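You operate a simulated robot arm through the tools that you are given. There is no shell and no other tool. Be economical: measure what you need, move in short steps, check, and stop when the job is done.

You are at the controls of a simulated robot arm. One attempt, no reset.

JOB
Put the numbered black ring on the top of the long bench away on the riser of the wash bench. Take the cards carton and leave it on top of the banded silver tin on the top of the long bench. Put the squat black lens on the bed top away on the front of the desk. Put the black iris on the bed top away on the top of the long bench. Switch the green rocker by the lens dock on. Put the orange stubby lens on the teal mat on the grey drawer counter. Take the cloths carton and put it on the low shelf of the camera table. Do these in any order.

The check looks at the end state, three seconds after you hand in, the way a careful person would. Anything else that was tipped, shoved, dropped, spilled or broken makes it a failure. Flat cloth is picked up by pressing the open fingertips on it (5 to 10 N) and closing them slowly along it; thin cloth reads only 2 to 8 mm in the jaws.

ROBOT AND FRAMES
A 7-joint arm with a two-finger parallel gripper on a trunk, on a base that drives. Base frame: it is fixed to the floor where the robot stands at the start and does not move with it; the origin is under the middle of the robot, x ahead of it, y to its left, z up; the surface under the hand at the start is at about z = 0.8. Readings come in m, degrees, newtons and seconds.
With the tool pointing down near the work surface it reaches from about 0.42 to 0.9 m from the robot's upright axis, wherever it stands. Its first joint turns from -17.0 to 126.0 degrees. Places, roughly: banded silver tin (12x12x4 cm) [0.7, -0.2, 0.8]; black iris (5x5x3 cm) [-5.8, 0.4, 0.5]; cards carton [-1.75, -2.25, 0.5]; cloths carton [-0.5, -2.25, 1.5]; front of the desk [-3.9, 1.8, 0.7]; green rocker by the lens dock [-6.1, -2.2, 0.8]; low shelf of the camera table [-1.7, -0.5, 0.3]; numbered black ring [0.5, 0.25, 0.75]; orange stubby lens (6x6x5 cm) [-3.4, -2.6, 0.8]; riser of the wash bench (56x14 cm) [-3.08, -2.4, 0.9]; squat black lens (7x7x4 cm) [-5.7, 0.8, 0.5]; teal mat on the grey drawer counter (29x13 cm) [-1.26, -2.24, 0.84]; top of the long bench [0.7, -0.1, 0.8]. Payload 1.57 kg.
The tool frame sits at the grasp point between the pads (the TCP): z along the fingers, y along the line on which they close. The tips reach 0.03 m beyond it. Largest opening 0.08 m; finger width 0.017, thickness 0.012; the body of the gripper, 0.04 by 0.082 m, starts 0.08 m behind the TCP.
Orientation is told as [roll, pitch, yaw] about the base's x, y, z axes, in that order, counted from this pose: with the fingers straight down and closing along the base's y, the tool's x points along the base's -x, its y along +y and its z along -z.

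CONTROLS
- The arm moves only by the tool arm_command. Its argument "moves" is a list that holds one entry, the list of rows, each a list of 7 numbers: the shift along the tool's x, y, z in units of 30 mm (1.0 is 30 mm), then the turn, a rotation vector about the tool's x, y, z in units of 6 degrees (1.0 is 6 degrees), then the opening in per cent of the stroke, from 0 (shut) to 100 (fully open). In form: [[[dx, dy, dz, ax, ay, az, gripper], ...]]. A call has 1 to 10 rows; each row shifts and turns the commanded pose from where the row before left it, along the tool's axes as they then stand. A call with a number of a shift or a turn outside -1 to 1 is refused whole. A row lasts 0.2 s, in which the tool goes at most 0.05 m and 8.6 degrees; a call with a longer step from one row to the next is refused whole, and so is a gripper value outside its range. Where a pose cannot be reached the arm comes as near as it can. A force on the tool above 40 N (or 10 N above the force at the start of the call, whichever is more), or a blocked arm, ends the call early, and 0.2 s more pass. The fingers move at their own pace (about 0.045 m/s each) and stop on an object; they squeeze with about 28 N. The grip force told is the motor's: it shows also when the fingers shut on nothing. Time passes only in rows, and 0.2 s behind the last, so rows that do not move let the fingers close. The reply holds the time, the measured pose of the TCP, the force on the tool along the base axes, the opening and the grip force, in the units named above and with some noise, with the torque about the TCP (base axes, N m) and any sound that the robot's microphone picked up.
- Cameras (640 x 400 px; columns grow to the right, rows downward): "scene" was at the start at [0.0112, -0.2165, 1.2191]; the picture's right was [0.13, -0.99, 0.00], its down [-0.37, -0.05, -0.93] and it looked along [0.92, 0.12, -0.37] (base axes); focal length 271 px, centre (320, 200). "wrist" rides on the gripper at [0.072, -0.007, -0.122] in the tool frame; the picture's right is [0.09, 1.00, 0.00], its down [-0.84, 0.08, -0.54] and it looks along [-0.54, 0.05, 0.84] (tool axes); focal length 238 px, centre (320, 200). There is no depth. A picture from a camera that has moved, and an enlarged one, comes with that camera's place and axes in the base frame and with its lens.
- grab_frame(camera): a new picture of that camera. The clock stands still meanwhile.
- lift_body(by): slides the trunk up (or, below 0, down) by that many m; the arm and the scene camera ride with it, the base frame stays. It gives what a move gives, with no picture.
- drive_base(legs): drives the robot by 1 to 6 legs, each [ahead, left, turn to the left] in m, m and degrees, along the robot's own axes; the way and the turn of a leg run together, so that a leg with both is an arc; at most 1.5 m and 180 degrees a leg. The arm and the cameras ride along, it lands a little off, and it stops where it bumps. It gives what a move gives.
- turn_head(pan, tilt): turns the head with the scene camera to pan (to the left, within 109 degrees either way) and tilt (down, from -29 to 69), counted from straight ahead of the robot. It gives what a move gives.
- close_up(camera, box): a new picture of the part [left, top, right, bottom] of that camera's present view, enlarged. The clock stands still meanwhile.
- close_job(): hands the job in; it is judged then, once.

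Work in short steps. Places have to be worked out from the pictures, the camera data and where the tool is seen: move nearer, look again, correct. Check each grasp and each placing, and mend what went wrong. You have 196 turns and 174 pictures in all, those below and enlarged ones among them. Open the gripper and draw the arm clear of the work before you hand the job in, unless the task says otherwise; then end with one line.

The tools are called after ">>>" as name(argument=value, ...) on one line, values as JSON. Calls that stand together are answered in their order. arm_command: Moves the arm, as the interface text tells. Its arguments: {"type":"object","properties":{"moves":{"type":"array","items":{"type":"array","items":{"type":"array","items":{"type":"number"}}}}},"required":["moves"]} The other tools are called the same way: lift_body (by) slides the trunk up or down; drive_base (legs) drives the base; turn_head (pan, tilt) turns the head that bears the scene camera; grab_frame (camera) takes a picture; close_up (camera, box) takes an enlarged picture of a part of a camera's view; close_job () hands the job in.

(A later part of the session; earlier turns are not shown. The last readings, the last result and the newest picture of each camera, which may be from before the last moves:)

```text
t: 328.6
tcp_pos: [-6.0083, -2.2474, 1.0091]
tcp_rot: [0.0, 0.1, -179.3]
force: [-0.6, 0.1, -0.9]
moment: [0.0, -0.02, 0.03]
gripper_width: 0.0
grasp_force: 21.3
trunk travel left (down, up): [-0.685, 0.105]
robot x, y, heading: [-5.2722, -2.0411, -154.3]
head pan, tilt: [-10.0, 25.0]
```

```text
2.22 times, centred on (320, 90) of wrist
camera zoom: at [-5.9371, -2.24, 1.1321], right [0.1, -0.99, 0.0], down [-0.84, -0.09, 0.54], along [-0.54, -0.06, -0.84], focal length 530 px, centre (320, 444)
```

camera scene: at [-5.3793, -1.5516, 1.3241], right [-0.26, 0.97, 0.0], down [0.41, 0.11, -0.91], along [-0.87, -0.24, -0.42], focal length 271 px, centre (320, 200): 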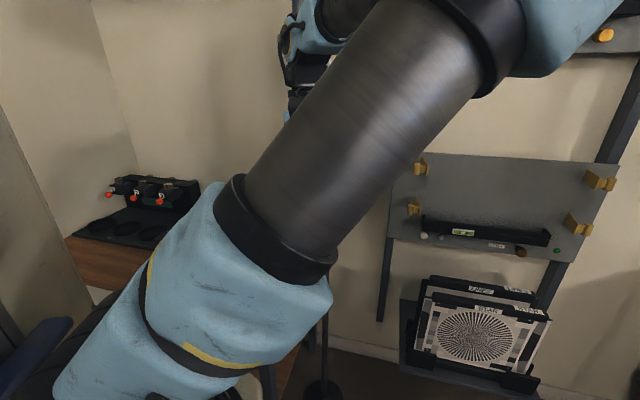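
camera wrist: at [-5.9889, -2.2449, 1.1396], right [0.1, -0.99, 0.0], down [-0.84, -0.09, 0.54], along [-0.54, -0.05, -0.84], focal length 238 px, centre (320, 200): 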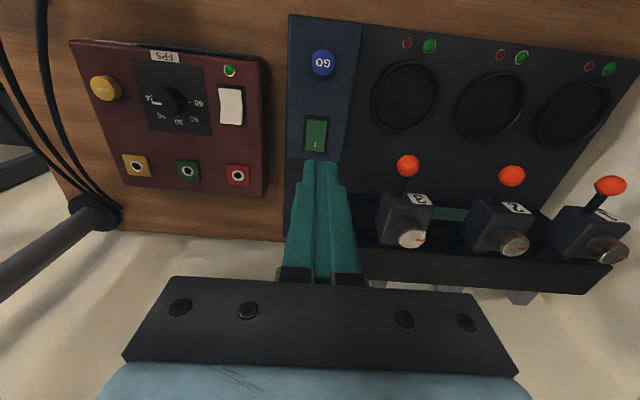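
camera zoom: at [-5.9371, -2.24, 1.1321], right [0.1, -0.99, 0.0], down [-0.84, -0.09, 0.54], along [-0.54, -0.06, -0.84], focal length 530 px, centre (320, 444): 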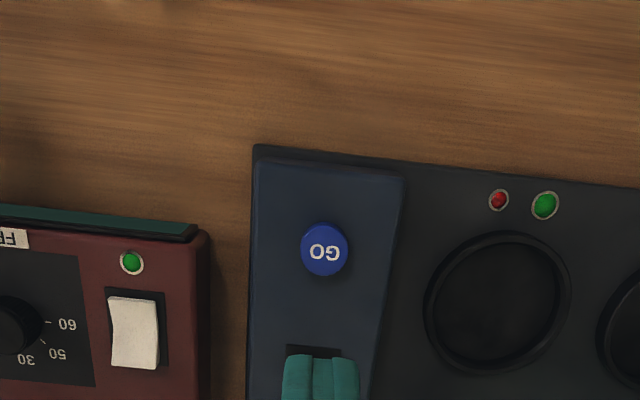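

The fingers still hide the rocker. I'll sidestep to see it.

>>> arm_command(moves=[[[0.5, -1, 0, 0, 0, 0, 0], [0.5, -1, 0, 0, 0, 0, 0], [0.5, -1, 0, 0, 0, 0, 0], [0, 0, 0, 0, 0, 0, 0]]])

>>> close_up(camera="wrist", box=[320, 60, 520, 210])

```text
t: 329.6
tcp_pos: [-5.966, -2.155, 1.0095]
tcp_rot: [0.0, -0.1, -179.3]
force: [0.4, -0.1, 0.1]
moment: [-0.02, 0.0, 0.0]
gripper_width: 0.0
grasp_force: 20.5
trunk travel left (down, up): [-0.685, 0.105]
robot x, y, heading: [-5.2703, -2.0371, -154.6]
head pan, tilt: [-10.0, 25.0]
```

```text
2.67 times, centred on (420, 135) of wrist
camera zoom: at [-5.8935, -2.1482, 1.1313], right [0.1, -0.99, 0.0], down [-0.84, -0.09, 0.54], along [-0.54, -0.06, -0.84], focal length 636 px, centre (53, 373)
```

zoom: 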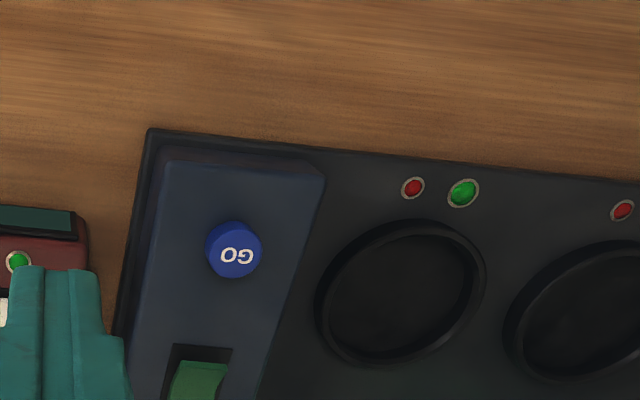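

>>> close_up(camera="wrist", box=[340, 160, 480, 260])

```text
4.00 times, centred on (410, 210) of wrist
camera zoom: at [-5.8935, -2.1482, 1.1313], right [0.1, -0.99, 0.0], down [-0.84, -0.09, 0.54], along [-0.54, -0.06, -0.84], focal length 953 px, centre (-40, 160)
```

zoom: 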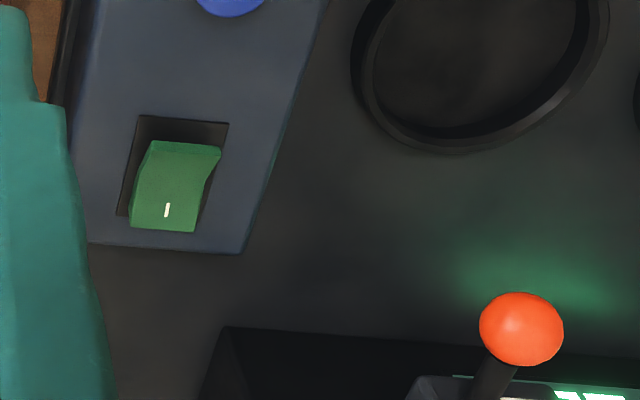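

The rocker reads "I" and the dock's display now glows, so it's on. Next is the bed: I'll retract the arm, back off, and strafe along toward it.

>>> arm_command(moves=[[[1, -0.3, -0.4, 0, 0, 0, 0], [1, -0.3, -0.4, 0, 0, 0, 0], [1, -0.3, -0.4, 0, 0, 0, 0], [1, -0.3, -0.4, 0, 0, 0, 0], [1, -0.3, -0.4, 0, 0, 0, 0], [1, -0.3, -0.4, 0, 0, 0, 50], [0, 0, 0, 0, 0, 0, 100]]])

>>> drive_base(legs=[[-0.3, 0, 0], [0, 0, -25.4], [0, -1.3, 0], [0, -1.3, 0]])

>>> turn_head(pan=-25, tilt=30)

>>> grab_frame(camera="scene")

```text
t: 331.2
tcp_pos: [-5.7868, -2.1031, 1.0828]
tcp_rot: [-0.1, -0.1, -179.3]
force: [-0.8, 0.2, 0.5]
moment: [-0.01, -0.01, 0.0]
gripper_width: 0.048
grasp_force: 0.1
trunk travel left (down, up): [-0.685, 0.105]
robot x, y, heading: [-5.2699, -2.0371, -154.6]
head pan, tilt: [-10.0, 25.0]
```

```text
t: 334.7
tcp_pos: [-5.4844, -1.7362, 1.0827]
tcp_rot: [-0.1, 0.0, 155.4]
force: [-0.6, -0.1, 1.2]
moment: [0.02, -0.04, -0.01]
gripper_width: 0.0799
grasp_force: 0.0
trunk travel left (down, up): [-0.685, 0.105]
robot x, y, heading: [-4.9827, -1.8965, -179.8]
head pan, tilt: [-10.0, 25.0]
stopped in leg 2: the robot was blocked; the commanded pose is now the measured one
```

```text
t: 335.5
tcp_pos: [-5.4839, -1.7351, 1.0831]
tcp_rot: [-0.1, -0.1, 155.5]
force: [-0.4, -0.6, -0.2]
moment: [-0.02, 0.01, 0.0]
gripper_width: 0.0801
grasp_force: 0.0
trunk travel left (down, up): [-0.685, 0.105]
robot x, y, heading: [-4.9886, -1.9012, -180.0]
head pan, tilt: [-25.0, 30.0]
```

```text
51 pictures are left
camera scene: at [-4.9919, -1.63, 1.3162], right [0.42, 0.91, 0.0], down [0.45, -0.21, -0.87], along [-0.79, 0.36, -0.5], focal length 271 px, centre (320, 200)
```

scene: 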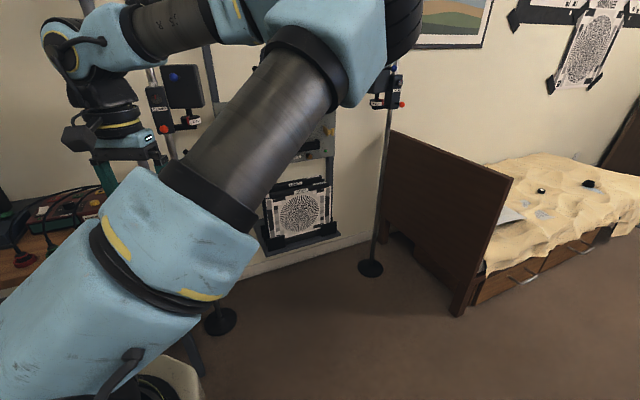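

Heading is reached, though something stopped the last bit of the turn. I'm strafing right along the bed.

>>> drive_base(legs=[[0, -1.2, 0], [0, -1.2, 0]])

>>> turn_head(pan=-10, tilt=40)

>>> grab_frame(camera="scene")

```text
t: 347.2
tcp_pos: [-5.5656, 0.6297, 1.0833]
tcp_rot: [-0.2, -0.1, 158.7]
force: [0.8, -0.4, 0.3]
moment: [0.0, 0.0, 0.02]
gripper_width: 0.0799
grasp_force: 0.0
trunk travel left (down, up): [-0.685, 0.105]
robot x, y, heading: [-5.0618, 0.4943, -176.6]
head pan, tilt: [-25.0, 30.0]
```

```text
t: 348.0
tcp_pos: [-5.5665, 0.6306, 1.0815]
tcp_rot: [-0.1, -0.2, 158.7]
force: [-0.1, -0.7, -0.5]
moment: [-0.01, 0.0, 0.01]
gripper_width: 0.0801
grasp_force: 0.0
trunk travel left (down, up): [-0.685, 0.105]
robot x, y, heading: [-5.0604, 0.4957, -176.7]
head pan, tilt: [-10.0, 40.0]
```

```text
50 pictures are left
camera scene: at [-5.0812, 0.7408, 1.3009], right [0.11, 0.99, 0.0], down [0.64, -0.07, -0.77], along [-0.76, 0.09, -0.64], focal length 271 px, centre (320, 200)
```

scene: 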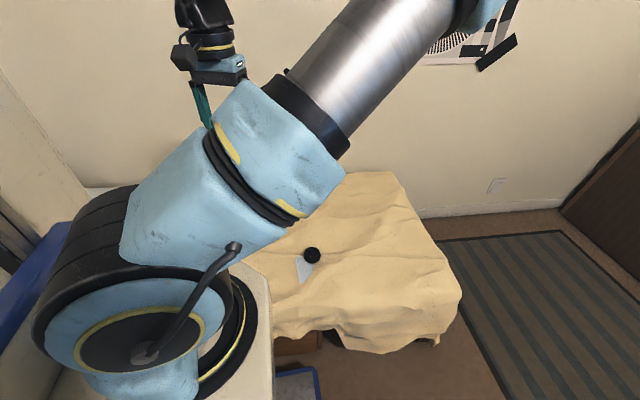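

The squat lens is at about (-5.69, 0.785). I'm lowering the trunk and viewing with the wrist camera.

>>> lift_body(by=-0.35)

>>> grab_frame(camera="wrist")

```text
t: 351.4
tcp_pos: [-5.5666, 0.6299, 0.7331]
tcp_rot: [0.0, 0.0, 158.7]
force: [-0.5, 0.1, -0.1]
moment: [-0.04, 0.0, -0.01]
gripper_width: 0.0798
grasp_force: 0.0
trunk travel left (down, up): [-0.335, 0.455]
robot x, y, heading: [-5.0599, 0.4936, -176.5]
head pan, tilt: [-10.0, 40.0]
```

```text
49 pictures are left
camera wrist: at [-5.4973, 0.61, 0.8551], right [-0.28, -0.96, 0.0], down [-0.81, 0.23, 0.54], along [-0.52, 0.15, -0.84], focal length 238 px, centre (320, 200)
```

wrist: 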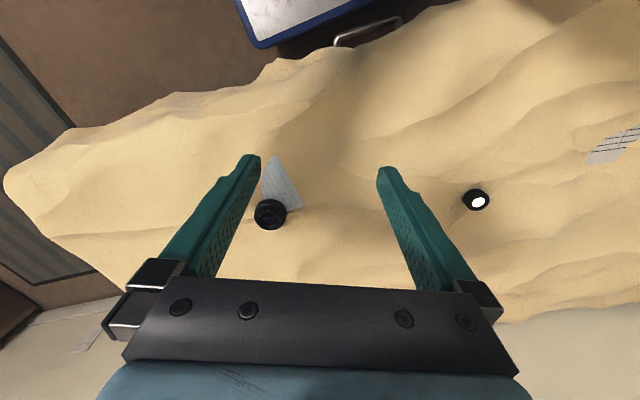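

Triangulated: lens at (-5.745, 0.789) with its top at z≈0.46. I'm moving above it.

>>> arm_command(moves=[[[-0.933, -0.348, 0.5, 0, 0, 0, 100], [-0.933, -0.348, 0.5, 0, 0, 0, 100], [-0.933, -0.348, 0.5, 0, 0, 0, 100], [-0.933, -0.348, 0.5, 0, 0, 0, 100], [-0.933, -0.348, 0.5, 0, 0, 0, 100], [-0.933, -0.348, 0.5, 0, 0, 0, 100], [-0.933, -0.348, 0.5, 0, 0, 0, 100], [-0.933, -0.348, 0.5, 0, 0, 0, 100], [0, 0, 0, 0, 0, 0, 100]]])

>>> grab_frame(camera="wrist")

```text
t: 353.4
tcp_pos: [-5.7459, 0.7901, 0.6126]
tcp_rot: [-0.1, -0.1, 158.7]
force: [0.1, -0.1, 0.4]
moment: [-0.01, -0.02, 0.01]
gripper_width: 0.08
grasp_force: 0.1
trunk travel left (down, up): [-0.335, 0.455]
robot x, y, heading: [-5.0598, 0.501, -176.5]
head pan, tilt: [-10.0, 40.0]
```

```text
48 pictures are left
camera wrist: at [-5.676, 0.7692, 0.7354], right [-0.28, -0.96, 0.0], down [-0.81, 0.23, 0.54], along [-0.52, 0.15, -0.84], focal length 238 px, centre (320, 200)
```

wrist: 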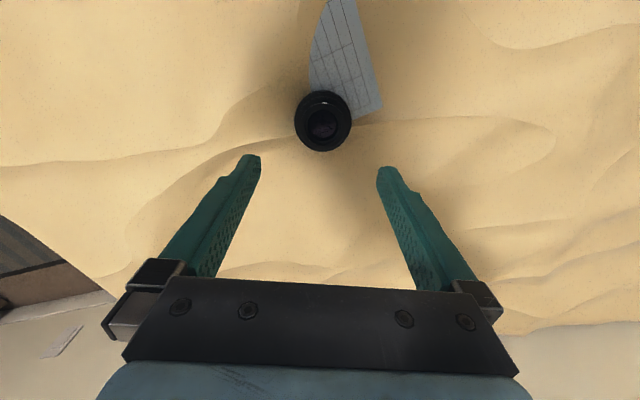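

Lens is centred under the tool, top at z≈0.445. I'm descending around it.

>>> arm_command(moves=[[[-0.09, 0.13, 0.9, 0, 0, 0, 100], [0, 0, 0.9, 0, 0, 0, 100], [0, 0, 0.9, 0, 0, 0, 100], [0, 0, 0.9, 0, 0, 0, 100], [0, 0, 0.9, 0, 0, 0, 100], [0, 0, 0.6, 0, 0, 0, 100], [0, 0, 0.3, 0, 0, 0, 100], [0, 0, 0, 0, 0, 0, 100]]])

>>> grab_frame(camera="wrist")

```text
t: 354.7
tcp_pos: [-5.7517, 0.785, 0.4789]
tcp_rot: [0.0, -0.2, 158.8]
force: [11.5, -2.4, 23.2]
moment: [-0.67, -0.32, 0.27]
gripper_width: 0.0777
grasp_force: 0.0
trunk travel left (down, up): [-0.335, 0.455]
robot x, y, heading: [-5.0642, 0.4986, -176.6]
head pan, tilt: [-10.0, 40.0]
stopped in row 6: the force on the tool passed its limit at 62 N (the readings are from after the stop); the commanded pose is now the measured one
```

```text
47 pictures are left
camera wrist: at [-5.6814, 0.7656, 0.6023], right [-0.27, -0.96, 0.0], down [-0.81, 0.23, 0.54], along [-0.52, 0.15, -0.84], focal length 238 px, centre (320, 200)
```

wrist: 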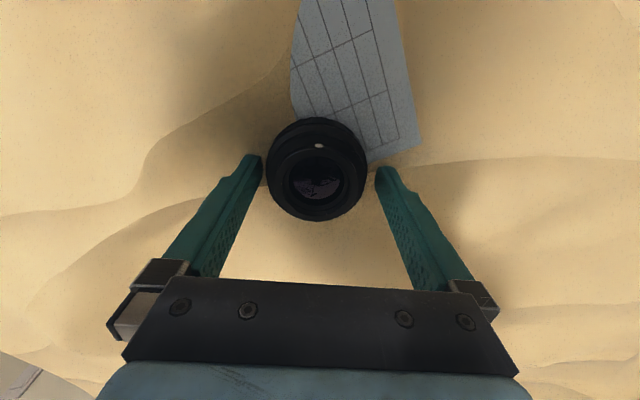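

One fingertip landed on a cloth ridge at the lens's right. I'll rise a bit and enlarge the view to choose a better finger direction.

>>> arm_command(moves=[[[0, 0, -0.9, 0, 0, 0, 100], [0, 0, -0.9, 0, 0, 0, 100], [0, 0, 0, 0, 0, 0, 100]]])

>>> close_up(camera="wrist", box=[200, 40, 440, 240])

```text
t: 355.5
tcp_pos: [-5.7525, 0.7863, 0.5318]
tcp_rot: [-0.2, -0.2, 158.7]
force: [-0.3, 0.3, -0.7]
moment: [-0.02, -0.03, 0.0]
gripper_width: 0.0801
grasp_force: 0.0
trunk travel left (down, up): [-0.335, 0.455]
robot x, y, heading: [-5.0654, 0.4918, -176.2]
head pan, tilt: [-10.0, 40.0]
```

```text
2.00 times, centred on (320, 140) of wrist
camera zoom: at [-5.6825, 0.7661, 0.6538], right [-0.28, -0.96, 0.0], down [-0.81, 0.23, 0.54], along [-0.52, 0.15, -0.84], focal length 477 px, centre (320, 320)
```

zoom: 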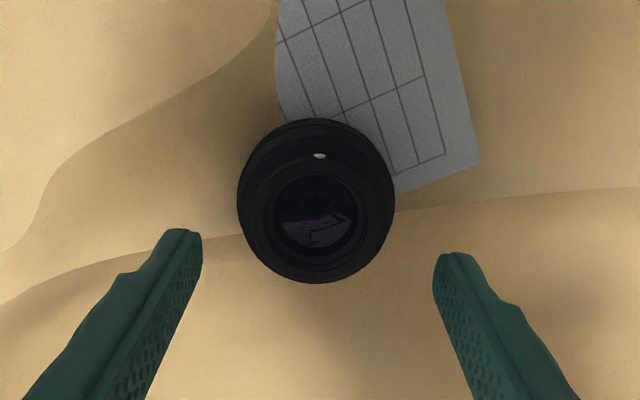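

The folds look lower toward upper-right and lower-left of the lens. I'll turn the jaws 20° that way and descend slowly.

>>> arm_command(moves=[[[0.13, -0.07, 0, 0, 0, -0.83, 100], [0, 0, 0, 0, 0, -0.83, 100], [0, 0, 0, 0, 0, -0.83, 100], [0, 0, 0, 0, 0, -0.83, 100], [0, 0, 0.8, 0, 0, 0, 100], [0, 0, 0.6, 0, 0, 0, 100], [0, 0, 0.2, 0, 0, 0, 100], [0, 0, 0.2, 0, 0, 0, 100], [0, 0, 0.2, 0, 0, 0, 100], [0, 0, 0, 0, 0, 0, 100]]])

>>> grab_frame(camera="wrist")

```text
t: 357.4
tcp_pos: [-5.746, 0.7872, 0.4809]
tcp_rot: [-0.1, -0.2, 178.7]
force: [10.5, 1.5, 24.9]
moment: [-1.07, -0.48, 0.46]
gripper_width: 0.0788
grasp_force: 0.1
trunk travel left (down, up): [-0.335, 0.455]
robot x, y, heading: [-5.0607, 0.4961, -176.7]
head pan, tilt: [-10.0, 40.0]
stopped in row 9: the force on the tool passed its limit at 52 N (the readings are from after the stop); the commanded pose is now the measured one
```

```text
45 pictures are left
camera wrist: at [-5.6744, 0.7914, 0.6024], right [0.07, -1.0, 0.0], down [-0.84, -0.06, 0.54], along [-0.54, -0.04, -0.84], focal length 238 px, centre (320, 200)
```

wrist: 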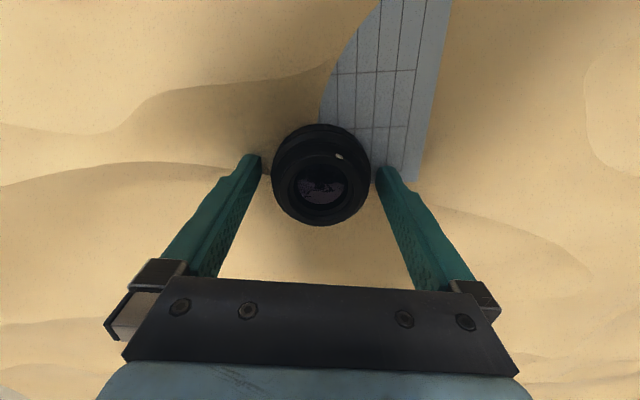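

Only the right finger touches: cloth is high on that side. I'll rise and turn the jaws to near/far, clear of the paper.

>>> arm_command(moves=[[[0, 0, -1, 0, 0, 0, 100], [0, 0, -0.6, 0, 0, 1, 100], [0, 0, 0, 0, 0, 1, 100], [0, 0, 0, 0, 0, 1, 100], [0, 0, 0, 0, 0, 1, 100], [0, 0, 0, 0, 0, 1, 100], [0, 0, 0, 0, 0, 1, 100], [0, 0, 0, 0, 0, 1, 100], [0, 0, 0, 0, 0, 1, 100], [0, 0, 0, 0, 0, 1, 100]]])

>>> arm_command(moves=[[[0, 0, 0, 0, 0, 1, 100], [0, 0, 0, 0, 0, 1, 100], [0, 0, 0, 0, 0, 1, 100], [0, 0, 0, 0, 0, 1, 100], [0, 0, 0, 0, 0, 1, 100], [0, 0, 0, 0, 0, 0, 100]]])

>>> grab_frame(camera="wrist")

```text
t: 359.6
tcp_pos: [-5.7474, 0.7866, 0.5255]
tcp_rot: [0.1, -0.2, 124.5]
force: [-0.4, -0.6, 0.3]
moment: [-0.01, -0.03, -0.02]
gripper_width: 0.0802
grasp_force: 0.1
trunk travel left (down, up): [-0.335, 0.455]
robot x, y, heading: [-5.0652, 0.4963, -176.4]
head pan, tilt: [-10.0, 40.0]
```

```text
t: 361.1
tcp_pos: [-5.7472, 0.7868, 0.525]
tcp_rot: [0.1, -0.2, 94.6]
force: [-0.4, 0.0, -1.1]
moment: [-0.02, -0.03, -0.02]
gripper_width: 0.0801
grasp_force: 0.0
trunk travel left (down, up): [-0.335, 0.455]
robot x, y, heading: [-5.0643, 0.4951, -176.5]
head pan, tilt: [-10.0, 40.0]
```

```text
44 pictures are left
camera wrist: at [-5.7343, 0.7151, 0.6482], right [-0.99, -0.17, 0.0], down [-0.14, 0.83, 0.54], along [-0.1, 0.54, -0.84], focal length 238 px, centre (320, 200)
```

wrist: 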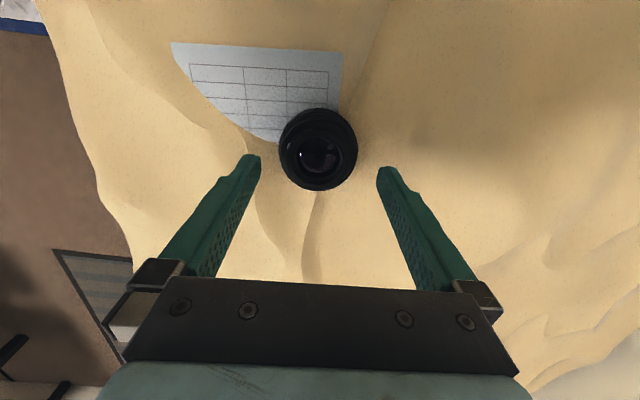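

Centred well in this direction. Descending slowly.

>>> arm_command(moves=[[[0, -0.06, 0.8, 0, 0, 0, 100], [0, 0, 0.4, 0, 0, 0, 100], [0, 0, 0.2, 0, 0, 0, 100], [0, 0, 0.2, 0, 0, 0, 100], [0, 0, 0.2, 0, 0, 0, 100], [0, 0, 0.2, 0, 0, 0, 100], [0, 0, 0.2, 0, 0, 0, 100], [0, 0, 0.2, 0, 0, 0, 100], [0, 0, 0.2, 0, 0, 0, 100], [0, 0, 0, 0, 0, 0, 100]]])

>>> grab_frame(camera="wrist")

```text
t: 362.2
tcp_pos: [-5.7448, 0.7871, 0.4787]
tcp_rot: [0.0, -0.2, 94.7]
force: [7.8, -1.0, 23.7]
moment: [-0.1, -1.27, 0.08]
gripper_width: 0.0799
grasp_force: 0.0
trunk travel left (down, up): [-0.335, 0.455]
robot x, y, heading: [-5.0611, 0.4971, -176.3]
head pan, tilt: [-10.0, 40.0]
stopped in row 5: the force on the tool passed its limit at 49 N (the readings are from after the stop); the commanded pose is now the measured one
```

```text
43 pictures are left
camera wrist: at [-5.7324, 0.7155, 0.6022], right [-0.98, -0.17, 0.0], down [-0.14, 0.82, 0.55], along [-0.1, 0.54, -0.84], focal length 238 px, centre (320, 200)
```

wrist: 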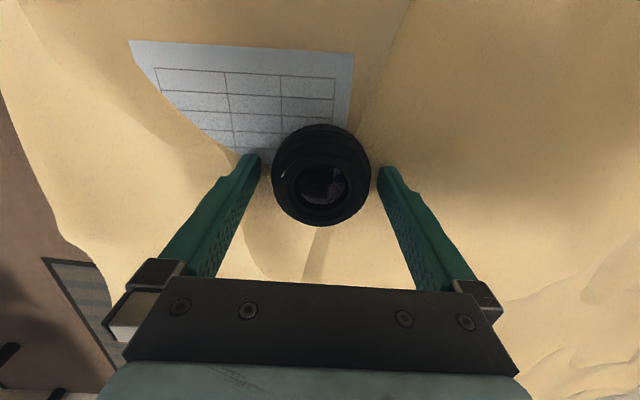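

Comparing with the earlier ring grasp, the tips are simply on the bed surface (z≈0.449) and the lens stands between the fingers. I'll lift 4 mm and close.

>>> arm_command(moves=[[[0, 0, -0.15, 0, 0, 0, 100], [0, 0, 0, 0, 0, 0, 70], [0, 0, 0, 0, 0, 0, 30], [0, 0, 0, 0, 0, 0, 0], [0, 0, 0, 0, 0, 0, 0]]])

```text
t: 363.4
tcp_pos: [-5.746, 0.7864, 0.4835]
tcp_rot: [0.1, -0.2, 94.7]
force: [0.0, -0.7, 0.1]
moment: [-0.02, -0.02, 0.02]
gripper_width: 0.0608
grasp_force: 28.4
trunk travel left (down, up): [-0.335, 0.455]
robot x, y, heading: [-5.0623, 0.4954, -176.2]
head pan, tilt: [-10.0, 40.0]
```

Gripped at 61 mm. I'm lifting gently to check.

>>> arm_command(moves=[[[0, 0, -0.3, 0, 0, 0, 0], [0, 0, -0.5, 0, 0, 0, 0], [0, 0, -0.6, 0, 0, 0, 0], [0, 0, -0.7, 0, 0, 0, 0], [0, 0, -0.8, 0, 0, 0, 0], [0, 0, -0.8, 0, 0, 0, 0], [0, 0, -0.8, 0, 0, 0, 0], [0, 0, 0, 0, 0, 0, 0]]])

>>> grab_frame(camera="wrist")

```text
t: 365.2
tcp_pos: [-5.745, 0.7878, 0.6176]
tcp_rot: [0.2, -0.2, 94.7]
force: [0.8, -0.3, -0.8]
moment: [-0.02, -0.01, -0.04]
gripper_width: 0.0606
grasp_force: 27.7
trunk travel left (down, up): [-0.335, 0.455]
robot x, y, heading: [-5.0596, 0.4977, -176.5]
head pan, tilt: [-10.0, 40.0]
```

```text
42 pictures are left
camera wrist: at [-5.7323, 0.7158, 0.7403], right [-0.98, -0.17, 0.0], down [-0.14, 0.83, 0.55], along [-0.1, 0.54, -0.84], focal length 238 px, centre (320, 200)
```

wrist: 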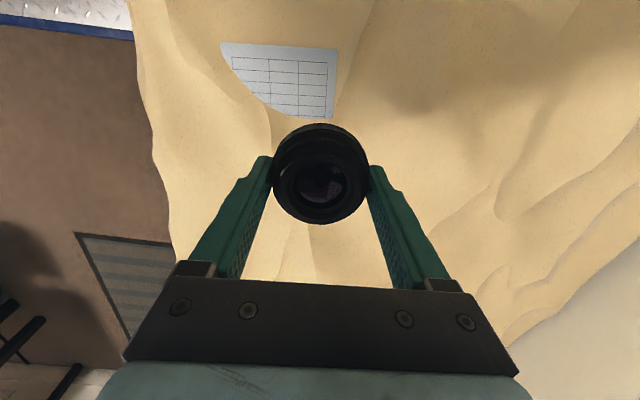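

The lens is held. Now to the desk: I'll raise the trunk, draw the arm in, and back away from the bed.

>>> lift_body(by=0.38)

>>> arm_command(moves=[[[0, -0.8, 0, 0, 0, 0, 0], [0, -0.8, 0, 0, 0, 0, 0], [0, -0.8, 0, 0, 0, 0, 0], [0, -0.8, 0, 0, 0, 0, 0], [0, -0.8, 0, 0, 0, 0, 0], [0, -0.8, 0, 0, 0, 0, 0], [0, -0.8, 0, 0, 0, 0, 0]]])

>>> drive_base(legs=[[-0.9, 0, -3.5], [-0.8, 0, 0]])

>>> turn_head(pan=-70, tilt=22)

>>> grab_frame(camera="scene")

```text
t: 368.9
tcp_pos: [-5.7449, 0.7886, 0.9972]
tcp_rot: [0.2, -0.3, 94.7]
force: [0.5, 0.0, -1.8]
moment: [0.02, 0.0, 0.04]
gripper_width: 0.0605
grasp_force: 27.9
trunk travel left (down, up): [-0.715, 0.075]
robot x, y, heading: [-5.0614, 0.4936, -176.6]
head pan, tilt: [-10.0, 40.0]
```

```text
t: 370.5
tcp_pos: [-5.5773, 0.8, 0.9976]
tcp_rot: [0.0, -0.2, 94.8]
force: [0.7, 0.1, -1.1]
moment: [0.02, 0.0, 0.01]
gripper_width: 0.0603
grasp_force: 28.3
trunk travel left (down, up): [-0.715, 0.075]
robot x, y, heading: [-5.0605, 0.4942, -176.6]
head pan, tilt: [-10.0, 40.0]
```

```text
t: 379.0
tcp_pos: [-3.8767, 0.8709, 0.9974]
tcp_rot: [0.1, -0.3, 92.1]
force: [0.4, 0.3, -0.7]
moment: [-0.03, 0.0, 0.03]
gripper_width: 0.0602
grasp_force: 28.3
trunk travel left (down, up): [-0.715, 0.075]
robot x, y, heading: [-3.3748, 0.5421, -179.1]
head pan, tilt: [-10.0, 40.0]
```

```text
t: 380.3
tcp_pos: [-3.8759, 0.8714, 0.9974]
tcp_rot: [0.2, -0.3, 92.1]
force: [0.3, 0.2, -0.6]
moment: [0.03, -0.02, -0.02]
gripper_width: 0.0603
grasp_force: 27.9
trunk travel left (down, up): [-0.715, 0.075]
robot x, y, heading: [-3.375, 0.5431, -178.7]
head pan, tilt: [-70.0, 22.0]
```

```text
41 pictures are left
camera scene: at [-3.3322, 0.8615, 1.359], right [0.93, 0.36, 0.0], down [0.13, -0.35, -0.93], along [-0.33, 0.87, -0.37], focal length 271 px, centre (320, 200)
```

scene: 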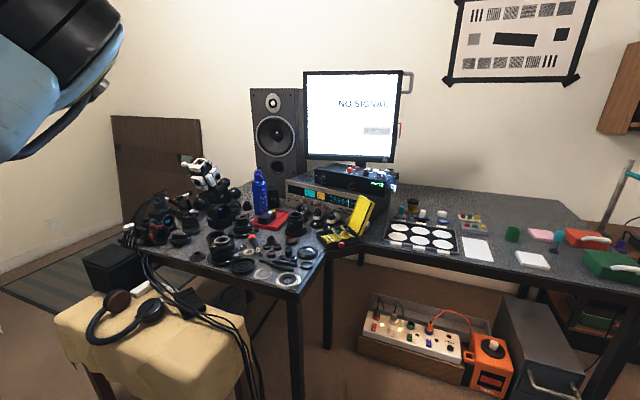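

The cluttered desk's left section is where "front of the desk" points, around pixel (278, 242). I'll zoom in to find a free spot.

>>> close_up(camera="scene", box=[130, 180, 350, 318])

```text
2.90 times, centred on (240, 249) of scene
camera zoom: at [-3.3322, 0.8615, 1.359], right [0.93, 0.36, 0.0], down [0.13, -0.35, -0.93], along [-0.33, 0.87, -0.37], focal length 786 px, centre (552, 58)
```

zoom: 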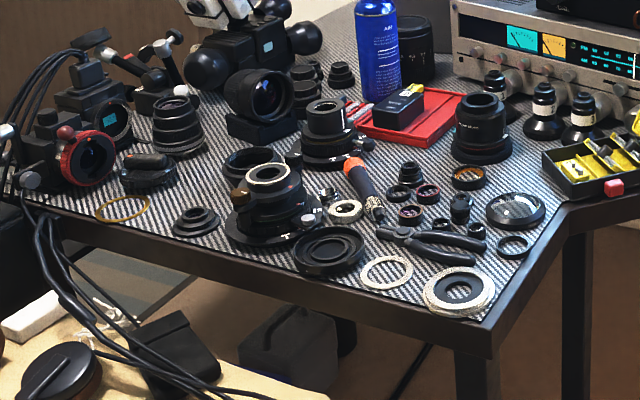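

Desk section spans x -4.4…-3.65 from y=1.5 back. I'll drive to its right corner and look from above with the wrist camera.

>>> drive_base(legs=[[-0.15, -0.7, 0], [0, 0, -25]])

>>> arm_command(moves=[[[0, 0, -0.6, 0, 0, -1, 0], [0, 0, -0.6, 0, 0, -1, 0], [0, 0, -0.6, 0, 0, -1, 0], [0, 0, -0.6, 0, 0, -1, 0], [0, 0, 0, 0, 0, -1, 0], [0, 0, 0, 0, 0, -1, 0], [0, 0, 0, 0, 0, -1, 0], [0, 0, 0, 0, 0, -1, 0], [0, 0, 0, 0, 0, -1, 0], [0, 0, 0, 0, 0, -1, 0]]])

>>> grab_frame(camera="wrist")

```text
t: 385.5
tcp_pos: [-3.5727, 1.7556, 0.9972]
tcp_rot: [0.0, -0.3, 68.4]
force: [-0.8, 0.5, -1.0]
moment: [-0.01, -0.02, 0.01]
gripper_width: 0.0604
grasp_force: 28.0
trunk travel left (down, up): [-0.715, 0.075]
robot x, y, heading: [-3.2448, 1.25, 156.9]
head pan, tilt: [-70.0, 22.0]
```

```text
t: 387.7
tcp_pos: [-3.5732, 1.7557, 1.0701]
tcp_rot: [-0.3, -0.3, 128.5]
force: [0.5, -0.8, -0.6]
moment: [0.01, 0.02, -0.01]
gripper_width: 0.0602
grasp_force: 28.1
trunk travel left (down, up): [-0.715, 0.075]
robot x, y, heading: [-3.2404, 1.2543, 157.2]
head pan, tilt: [-70.0, 22.0]
```

```text
39 pictures are left
camera wrist: at [-3.5232, 1.7031, 1.1914], right [-0.72, -0.69, 0.0], down [-0.58, 0.6, 0.55], along [-0.38, 0.4, -0.84], focal length 238 px, centre (320, 200)
```

wrist: 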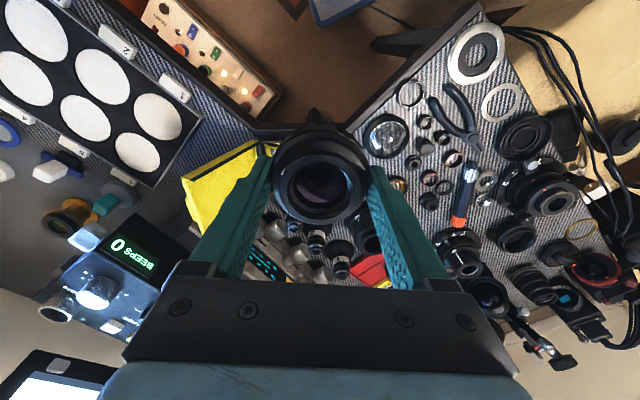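

>>> close_up(camera="wrist", box=[340, 0, 640, 310])

```text
1.29 times, centred on (490, 155) of wrist
camera zoom: at [-3.5232, 1.7031, 1.1914], right [-0.72, -0.69, 0.0], down [-0.58, 0.6, 0.55], along [-0.38, 0.4, -0.84], focal length 308 px, centre (101, 258)
```

zoom: 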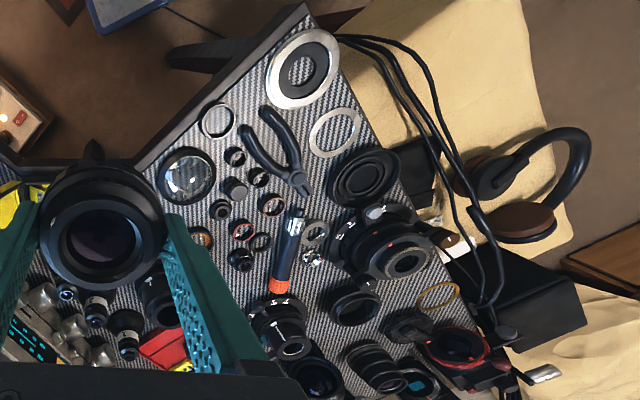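

A usable gap exists at about (-3.765, 1.815), between the yellow tray, a dome and small rings. With the jaws along the -20°/160° line everything clears. I'm turning the tool back and moving above it.

>>> arm_command(moves=[[[0, 0, 0, 0, 0, 0.97, 0], [0, 0, 0, 0, 0, 0.97, 0], [0, 0, 0, 0, 0, 0.97, 0], [0, 0, 0, 0, 0, 0.97, 0], [0, 0, 0, 0, 0, 0.97, 0], [0, 0, 0, 0, 0, 0.97, 0], [0, 0, 0, 0, 0, 0.97, 0], [0, 0, 0, 0, 0, 0.97, 0], [0, 0, 0, 0, 0, 0.97, 0], [0, 0, 0, 0, 0, 0.97, 0]]])

>>> arm_command(moves=[[[0.05, 0.956, 0, 0, 0, 0, 0], [0.05, 0.956, 0, 0, 0, 0, 0], [0.05, 0.956, 0, 0, 0, 0, 0], [0.05, 0.956, 0, 0, 0, 0, 0], [0.05, 0.956, 0, 0, 0, 0, 0], [0.05, 0.956, 0, 0, 0, 0, 0], [0.05, 0.956, 0, 0, 0, 0, 0], [0, 0, 1, 0, 0, 0, 0], [0, 0, 1, 0, 0, 0, 0], [0, 0, 0, 0, 0, 0, 0]]])

>>> grab_frame(camera="wrist")

```text
t: 389.9
tcp_pos: [-3.5737, 1.7543, 1.0693]
tcp_rot: [0.2, -0.3, 70.2]
force: [0.0, 0.4, -1.2]
moment: [0.01, -0.02, 0.01]
gripper_width: 0.0605
grasp_force: 28.1
trunk travel left (down, up): [-0.715, 0.075]
robot x, y, heading: [-3.2461, 1.2549, 157.0]
head pan, tilt: [-70.0, 22.0]
```

```text
t: 392.1
tcp_pos: [-3.7678, 1.8136, 1.0082]
tcp_rot: [0.1, -0.3, 70.1]
force: [-0.2, 0.1, -1.0]
moment: [0.0, -0.03, 0.01]
gripper_width: 0.0597
grasp_force: 28.2
trunk travel left (down, up): [-0.715, 0.075]
robot x, y, heading: [-3.2479, 1.2537, 157.4]
head pan, tilt: [-70.0, 22.0]
```

```text
37 pictures are left
camera wrist: at [-3.7858, 1.7429, 1.1314], right [-0.97, 0.25, 0.0], down [0.21, 0.81, 0.55], along [0.14, 0.53, -0.84], focal length 238 px, centre (320, 200)
```

wrist: 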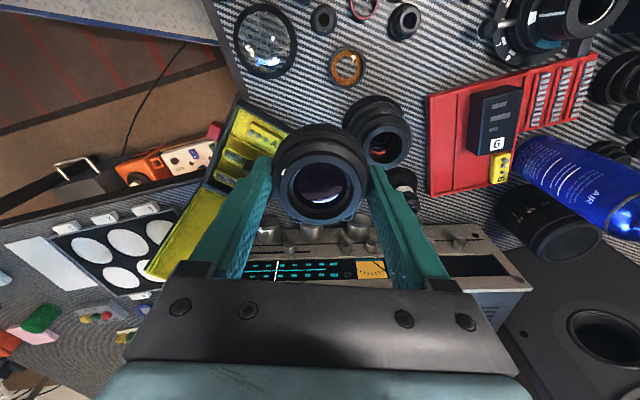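

From above, the best centre is about 2.4 cm toward +x and 1.3 cm toward me. I'll shift there and descend most of the way.

>>> arm_command(moves=[[[0.45, -0.79, 0, 0, 0, 0, 0], [0, 0, 0.9, 0, 0, 0, 0], [0, 0, 0.9, 0, 0, 0, 0], [0, 0, 0.9, 0, 0, 0, 0], [0, 0, 0.9, 0, 0, 0, 0], [0, 0, 0.9, 0, 0, 0, 0], [0, 0, 0.9, 0, 0, 0, 0], [0, 0, 0, 0, 0, 0, 0]]])

>>> grab_frame(camera="wrist")

```text
t: 393.9
tcp_pos: [-3.7482, 1.7943, 0.8483]
tcp_rot: [0.2, -0.3, 70.2]
force: [0.1, 0.6, -1.5]
moment: [0.0, -0.01, -0.01]
gripper_width: 0.0603
grasp_force: 28.2
trunk travel left (down, up): [-0.715, 0.075]
robot x, y, heading: [-3.2455, 1.2553, 157.1]
head pan, tilt: [-70.0, 22.0]
```

```text
36 pictures are left
camera wrist: at [-3.7661, 1.7244, 0.9703], right [-0.97, 0.25, 0.0], down [0.21, 0.81, 0.55], along [0.14, 0.53, -0.84], focal length 238 px, centre (320, 200)
```

wrist: 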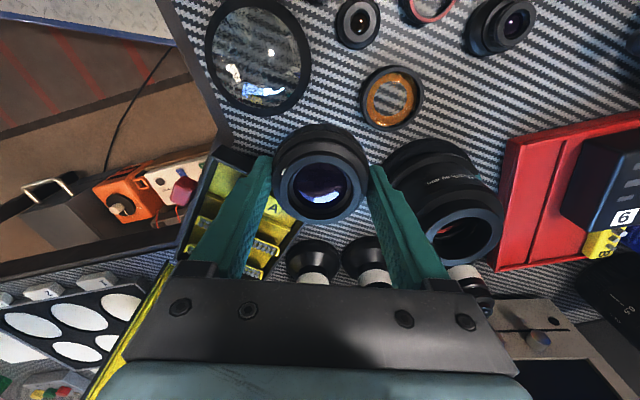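

The landing spot looks clear; I'll shift 6 mm away from the gold ring and descend slowly.

>>> arm_command(moves=[[[-0.2, 0, 0.5, 0, 0, 0, 0], [0, 0, 0.7, 0, 0, 0, 0], [0, 0, 0.6, 0, 0, 0, 0], [0, 0, 0.4, 0, 0, 0, 0], [0, 0, 0.2, 0, 0, 0, 0], [0, 0, 0, 0, 0, 0, 0]]])

```text
t: 395.3
tcp_pos: [-3.7467, 1.7992, 0.7749]
tcp_rot: [0.0, -0.3, 70.3]
force: [-0.6, -0.3, -0.1]
moment: [0.0, 0.01, 0.02]
gripper_width: 0.0604
grasp_force: 28.2
trunk travel left (down, up): [-0.715, 0.075]
robot x, y, heading: [-3.2469, 1.2511, 157.0]
head pan, tilt: [-70.0, 22.0]
```

>>> arm_command(moves=[[[0, 0, 0.15, 0, 0, 0, 0], [0, 0, 0.15, 0, 0, 0, 0], [0, 0, 0, 0, 0, 0, 0]]])

```text
t: 396.1
tcp_pos: [-3.7453, 1.7993, 0.7699]
tcp_rot: [0.0, -0.4, 70.0]
force: [10.0, -5.2, 25.4]
moment: [-0.66, -0.9, 0.11]
gripper_width: 0.0603
grasp_force: 27.9
trunk travel left (down, up): [-0.715, 0.075]
robot x, y, heading: [-3.2436, 1.2539, 157.1]
head pan, tilt: [-70.0, 22.0]
stopped in row 3: the force on the tool passed its limit at 42 N (the readings are from after the stop); the commanded pose is now the measured one
```

It touched with an off-centre load. Let me look before releasing.

>>> close_up(camera="wrist", box=[180, 20, 460, 240])

```text
1.82 times, centred on (320, 130) of wrist
camera zoom: at [-3.7642, 1.7291, 0.8921], right [-0.97, 0.25, 0.0], down [0.21, 0.81, 0.55], along [0.14, 0.53, -0.84], focal length 433 px, centre (320, 327)
```

zoom: 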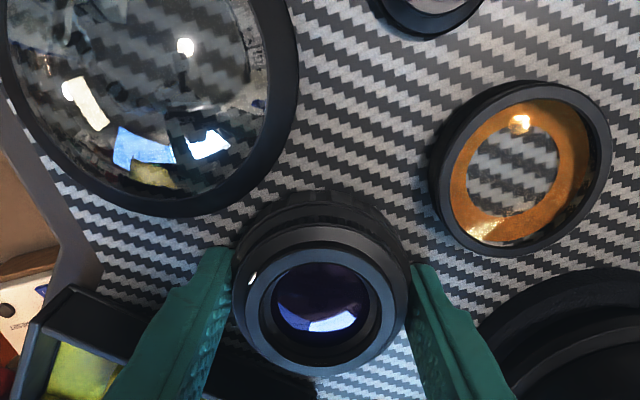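

Neighbours are clear; the lens simply lands on its edge first. I'll ease off, open, and rise.

>>> arm_command(moves=[[[0, 0, 0, 0, 0, 0, 78], [0, 0, 0, 0, 0, 0, 90], [0, 0, 0, 0, 0, 0, 90], [0, 0, -0.3, 0, 0, 0, 90], [0, 0, -0.7, 0, 0, 0, 90], [0, 0, -0.9, 0, 0, 0, 90], [0, 0, -0.9, 0, 0, 0, 90], [0, 0, -0.9, 0, 0, 0, 90], [0, 0, -0.9, 0, 0, 0, 90]]])

>>> grab_frame(camera="wrist")

```text
t: 398.1
tcp_pos: [-3.7451, 1.7983, 0.9067]
tcp_rot: [0.1, -0.3, 70.2]
force: [0.0, 0.1, -0.1]
moment: [-0.01, 0.0, 0.01]
gripper_width: 0.0716
grasp_force: 0.1
trunk travel left (down, up): [-0.715, 0.075]
robot x, y, heading: [-3.2449, 1.2525, 157.2]
head pan, tilt: [-70.0, 22.0]
```

```text
34 pictures are left
camera wrist: at [-3.7639, 1.7277, 1.0283], right [-0.97, 0.25, 0.0], down [0.21, 0.81, 0.55], along [0.14, 0.53, -0.84], focal length 238 px, centre (320, 200)
```

wrist: 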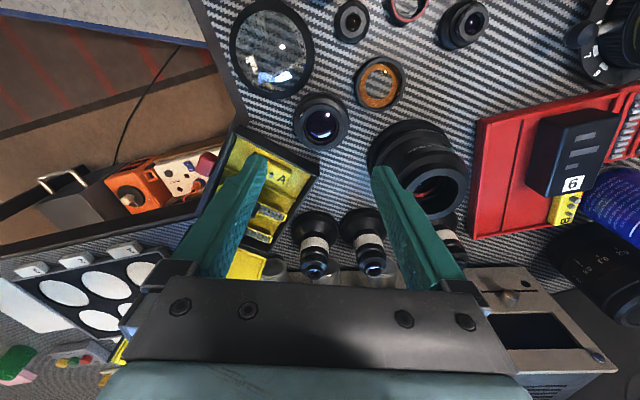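

The squat lens stands on the desk with everything else in place. Now back to the bed for the iris.

>>> arm_command(moves=[[[0, 0, -1, 0, 0, 0, 90], [0, 0, -1, 0, 0, 0, 90], [0, 0, -1, 0, 0, 0, 90], [0, 0, -1, 0, 0, 0, 90], [0, 0, -1, 0, 0, 0, 90], [0, -0.8, 0, 0, 0, 0, 90], [0, -0.8, 0, 0, 0, 0, 90], [0, -0.8, 0, 0, 0, 0, 90], [0, -0.8, 0, 0, 0, 0, 90], [0, 0, 0, 0, 0, 0, 90]]])

>>> drive_base(legs=[[0, 0, 23], [0, 0.75, 0], [1.0, 0.2, 0], [0.8, 0.16, 0]])

>>> arm_command(moves=[[[0, 0, 0, 0, 0, -1, 90], [0, 0, 0, 0, 0, -1, 90], [0, 0, 0, 0, 0, -1, 90], [0, 0, 0, 0, 0, -1, 90], [0, 0, 0, 0, 0, -1, 90], [0, 0, 0, 0, 0, -1, 90], [0, 0, 0, 0, 0, -1, 90], [0, 0, 0, 0, 0, -1, 90], [0, 0, 0, 0, 0, -1, 90], [0, 0, 0, 0, 0, -1, 90]]])

```text
t: 400.3
tcp_pos: [-3.6553, 1.7644, 1.0574]
tcp_rot: [0.1, -0.3, 70.1]
force: [-0.2, -0.1, 0.1]
moment: [0.01, 0.01, -0.03]
gripper_width: 0.0719
grasp_force: 0.1
trunk travel left (down, up): [-0.715, 0.075]
robot x, y, heading: [-3.2453, 1.2554, 157.1]
head pan, tilt: [-70.0, 22.0]
```

```text
t: 414.4
tcp_pos: [-5.6219, 0.4229, 1.0577]
tcp_rot: [0.1, -0.4, 93.3]
force: [0.3, -0.1, 0.2]
moment: [0.0, 0.01, 0.01]
gripper_width: 0.0721
grasp_force: 0.0
trunk travel left (down, up): [-0.715, 0.075]
robot x, y, heading: [-5.0418, 0.1103, -179.8]
head pan, tilt: [-70.0, 22.0]
```

```text
t: 416.6
tcp_pos: [-5.621, 0.4234, 1.0569]
tcp_rot: [-0.3, -0.4, 153.4]
force: [-0.1, -0.3, 0.0]
moment: [0.03, 0.0, -0.02]
gripper_width: 0.0719
grasp_force: 0.0
trunk travel left (down, up): [-0.715, 0.075]
robot x, y, heading: [-5.0486, 0.114, -179.8]
head pan, tilt: [-70.0, 22.0]
```

In position by the bed. I'm lowering the trunk and looking.

>>> lift_body(by=-0.38)

>>> grab_frame(camera="wrist")

```text
t: 420.3
tcp_pos: [-5.6209, 0.422, 0.6769]
tcp_rot: [-0.3, -0.2, 153.2]
force: [0.5, 0.1, 0.3]
moment: [0.01, -0.02, 0.0]
gripper_width: 0.0718
grasp_force: 0.0
trunk travel left (down, up): [-0.335, 0.455]
robot x, y, heading: [-5.0401, 0.1118, -179.8]
head pan, tilt: [-70.0, 22.0]
```

```text
33 pictures are left
camera wrist: at [-5.5538, 0.396, 0.7989], right [-0.37, -0.93, 0.0], down [-0.78, 0.3, 0.55], along [-0.51, 0.2, -0.84], focal length 238 px, centre (320, 200)
```

wrist: 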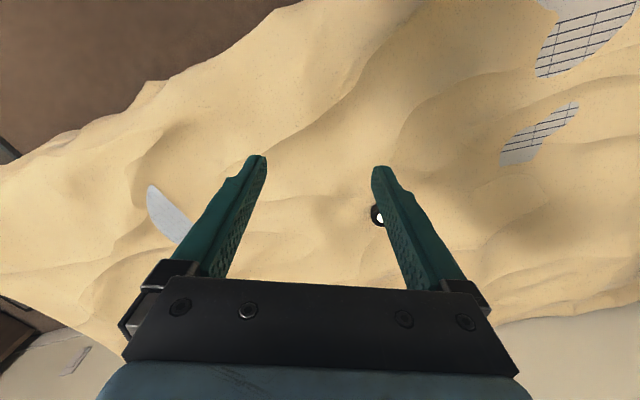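

Iris at about (-5.815, 0.393). I'm moving above it.

>>> arm_command(moves=[[[-0.76, 0.544, 0.4, 0, 0, 0, 90], [-0.76, 0.544, 0.4, 0, 0, 0, 90], [-0.76, 0.544, 0.4, 0, 0, 0, 90], [-0.76, 0.544, 0.4, 0, 0, 0, 90], [-0.76, 0.544, 0.4, 0, 0, 0, 90], [-0.76, 0.544, 0.4, 0, 0, 0, 90], [-0.76, 0.544, 0.4, 0, 0, 0, 90], [0, 0, 0, 0, 0, 0, 90]]])

>>> close_up(camera="wrist", box=[200, 40, 440, 240])

```text
t: 422.1
tcp_pos: [-5.8146, 0.3934, 0.5915]
tcp_rot: [-0.3, -0.4, 153.3]
force: [0.1, 0.3, 0.3]
moment: [0.02, 0.0, 0.02]
gripper_width: 0.072
grasp_force: 0.0
trunk travel left (down, up): [-0.335, 0.455]
robot x, y, heading: [-5.0409, 0.1109, -179.8]
head pan, tilt: [-70.0, 22.0]
```

```text
2.00 times, centred on (320, 140) of wrist
camera zoom: at [-5.7468, 0.365, 0.7137], right [-0.37, -0.93, -0.01], down [-0.78, 0.3, 0.55], along [-0.51, 0.2, -0.84], focal length 477 px, centre (320, 320)
```

zoom: 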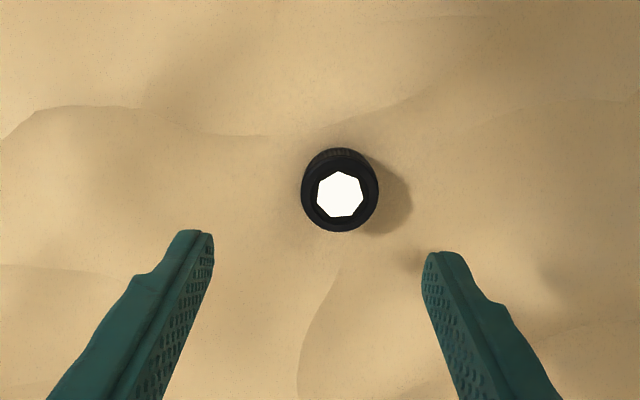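

Iris refined to (-5.832, 0.387), about 4.3 cm wide. I'll correct and descend, slowly at the end.

>>> arm_command(moves=[[[-0.42, 0.45, 0.5, 0, 0, 0, 90], [0, 0, 0.9, 0, 0, 0, 90], [0, 0, 0.8, 0, 0, 0, 90], [0, 0, 0.6, 0, 0, 0, 90], [0, 0, 0.4, 0, 0, 0, 90], [0, 0, 0.25, 0, 0, 0, 90], [0, 0, 0.2, 0, 0, 0, 90], [0, 0, 0.2, 0, 0, 0, 90], [0, 0, 0, 0, 0, 0, 90]]])

>>> grab_frame(camera="wrist")

```text
t: 424.1
tcp_pos: [-5.8345, 0.3872, 0.4804]
tcp_rot: [-0.1, -0.4, 153.4]
force: [5.2, -1.2, 20.8]
moment: [-0.85, 0.04, 0.22]
gripper_width: 0.0707
grasp_force: 0.1
trunk travel left (down, up): [-0.335, 0.455]
robot x, y, heading: [-5.0414, 0.1151, -179.9]
head pan, tilt: [-70.0, 22.0]
```

```text
31 pictures are left
camera wrist: at [-5.7659, 0.3593, 0.6021], right [-0.37, -0.93, 0.0], down [-0.78, 0.3, 0.55], along [-0.51, 0.2, -0.84], focal length 238 px, centre (320, 200)
```

wrist: 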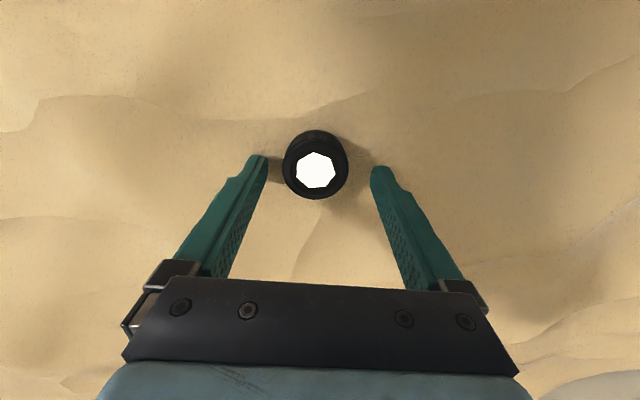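

The tips are on the bed around the iris. I'll lift 3 mm and close.

>>> arm_command(moves=[[[0, 0, -0.1, 0, 0, 0, 90], [0, 0, 0, 0, 0, 0, 60], [0, 0, 0, 0, 0, 0, 30], [0, 0, 0, 0, 0, 0, 0], [0, 0, 0, 0, 0, 0, 0], [0, 0, 0, 0, 0, 0, 0]]])

>>> arm_command(moves=[[[0, 0, -0.3, 0, 0, 0, 0], [0, 0, -0.5, 0, 0, 0, 0], [0, 0, -0.6, 0, 0, 0, 0], [0, 0, -0.7, 0, 0, 0, 0], [0, 0, -0.7, 0, 0, 0, 0], [0, 0, 0, 0, 0, 0, 0]]])

>>> grab_frame(camera="wrist")

```text
t: 425.5
tcp_pos: [-5.8332, 0.3868, 0.4792]
tcp_rot: [-0.3, -0.2, 153.2]
force: [0.4, 0.2, 0.5]
moment: [-0.01, 0.01, 0.0]
gripper_width: 0.0399
grasp_force: 27.9
trunk travel left (down, up): [-0.335, 0.455]
robot x, y, heading: [-5.044, 0.1108, -180.0]
head pan, tilt: [-70.0, 22.0]
```

```text
t: 426.9
tcp_pos: [-5.8335, 0.3856, 0.5638]
tcp_rot: [-0.2, -0.3, 153.4]
force: [-0.1, 0.4, -0.7]
moment: [0.02, -0.02, 0.01]
gripper_width: 0.0398
grasp_force: 28.0
trunk travel left (down, up): [-0.335, 0.455]
robot x, y, heading: [-5.0466, 0.113, -180.0]
head pan, tilt: [-70.0, 22.0]
```

```text
30 pictures are left
camera wrist: at [-5.7643, 0.359, 0.6867], right [-0.37, -0.93, 0.0], down [-0.78, 0.3, 0.55], along [-0.51, 0.2, -0.84], focal length 238 px, centre (320, 200)
```

wrist: 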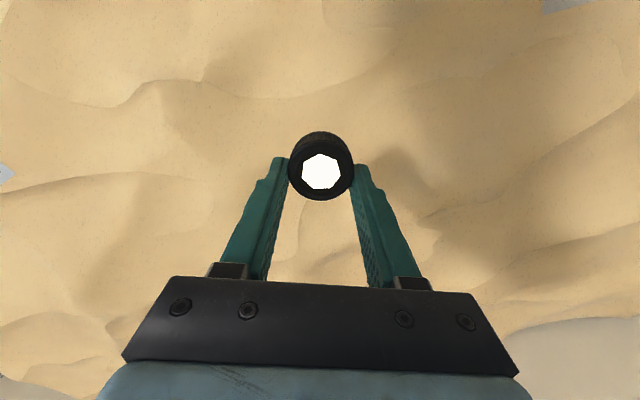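

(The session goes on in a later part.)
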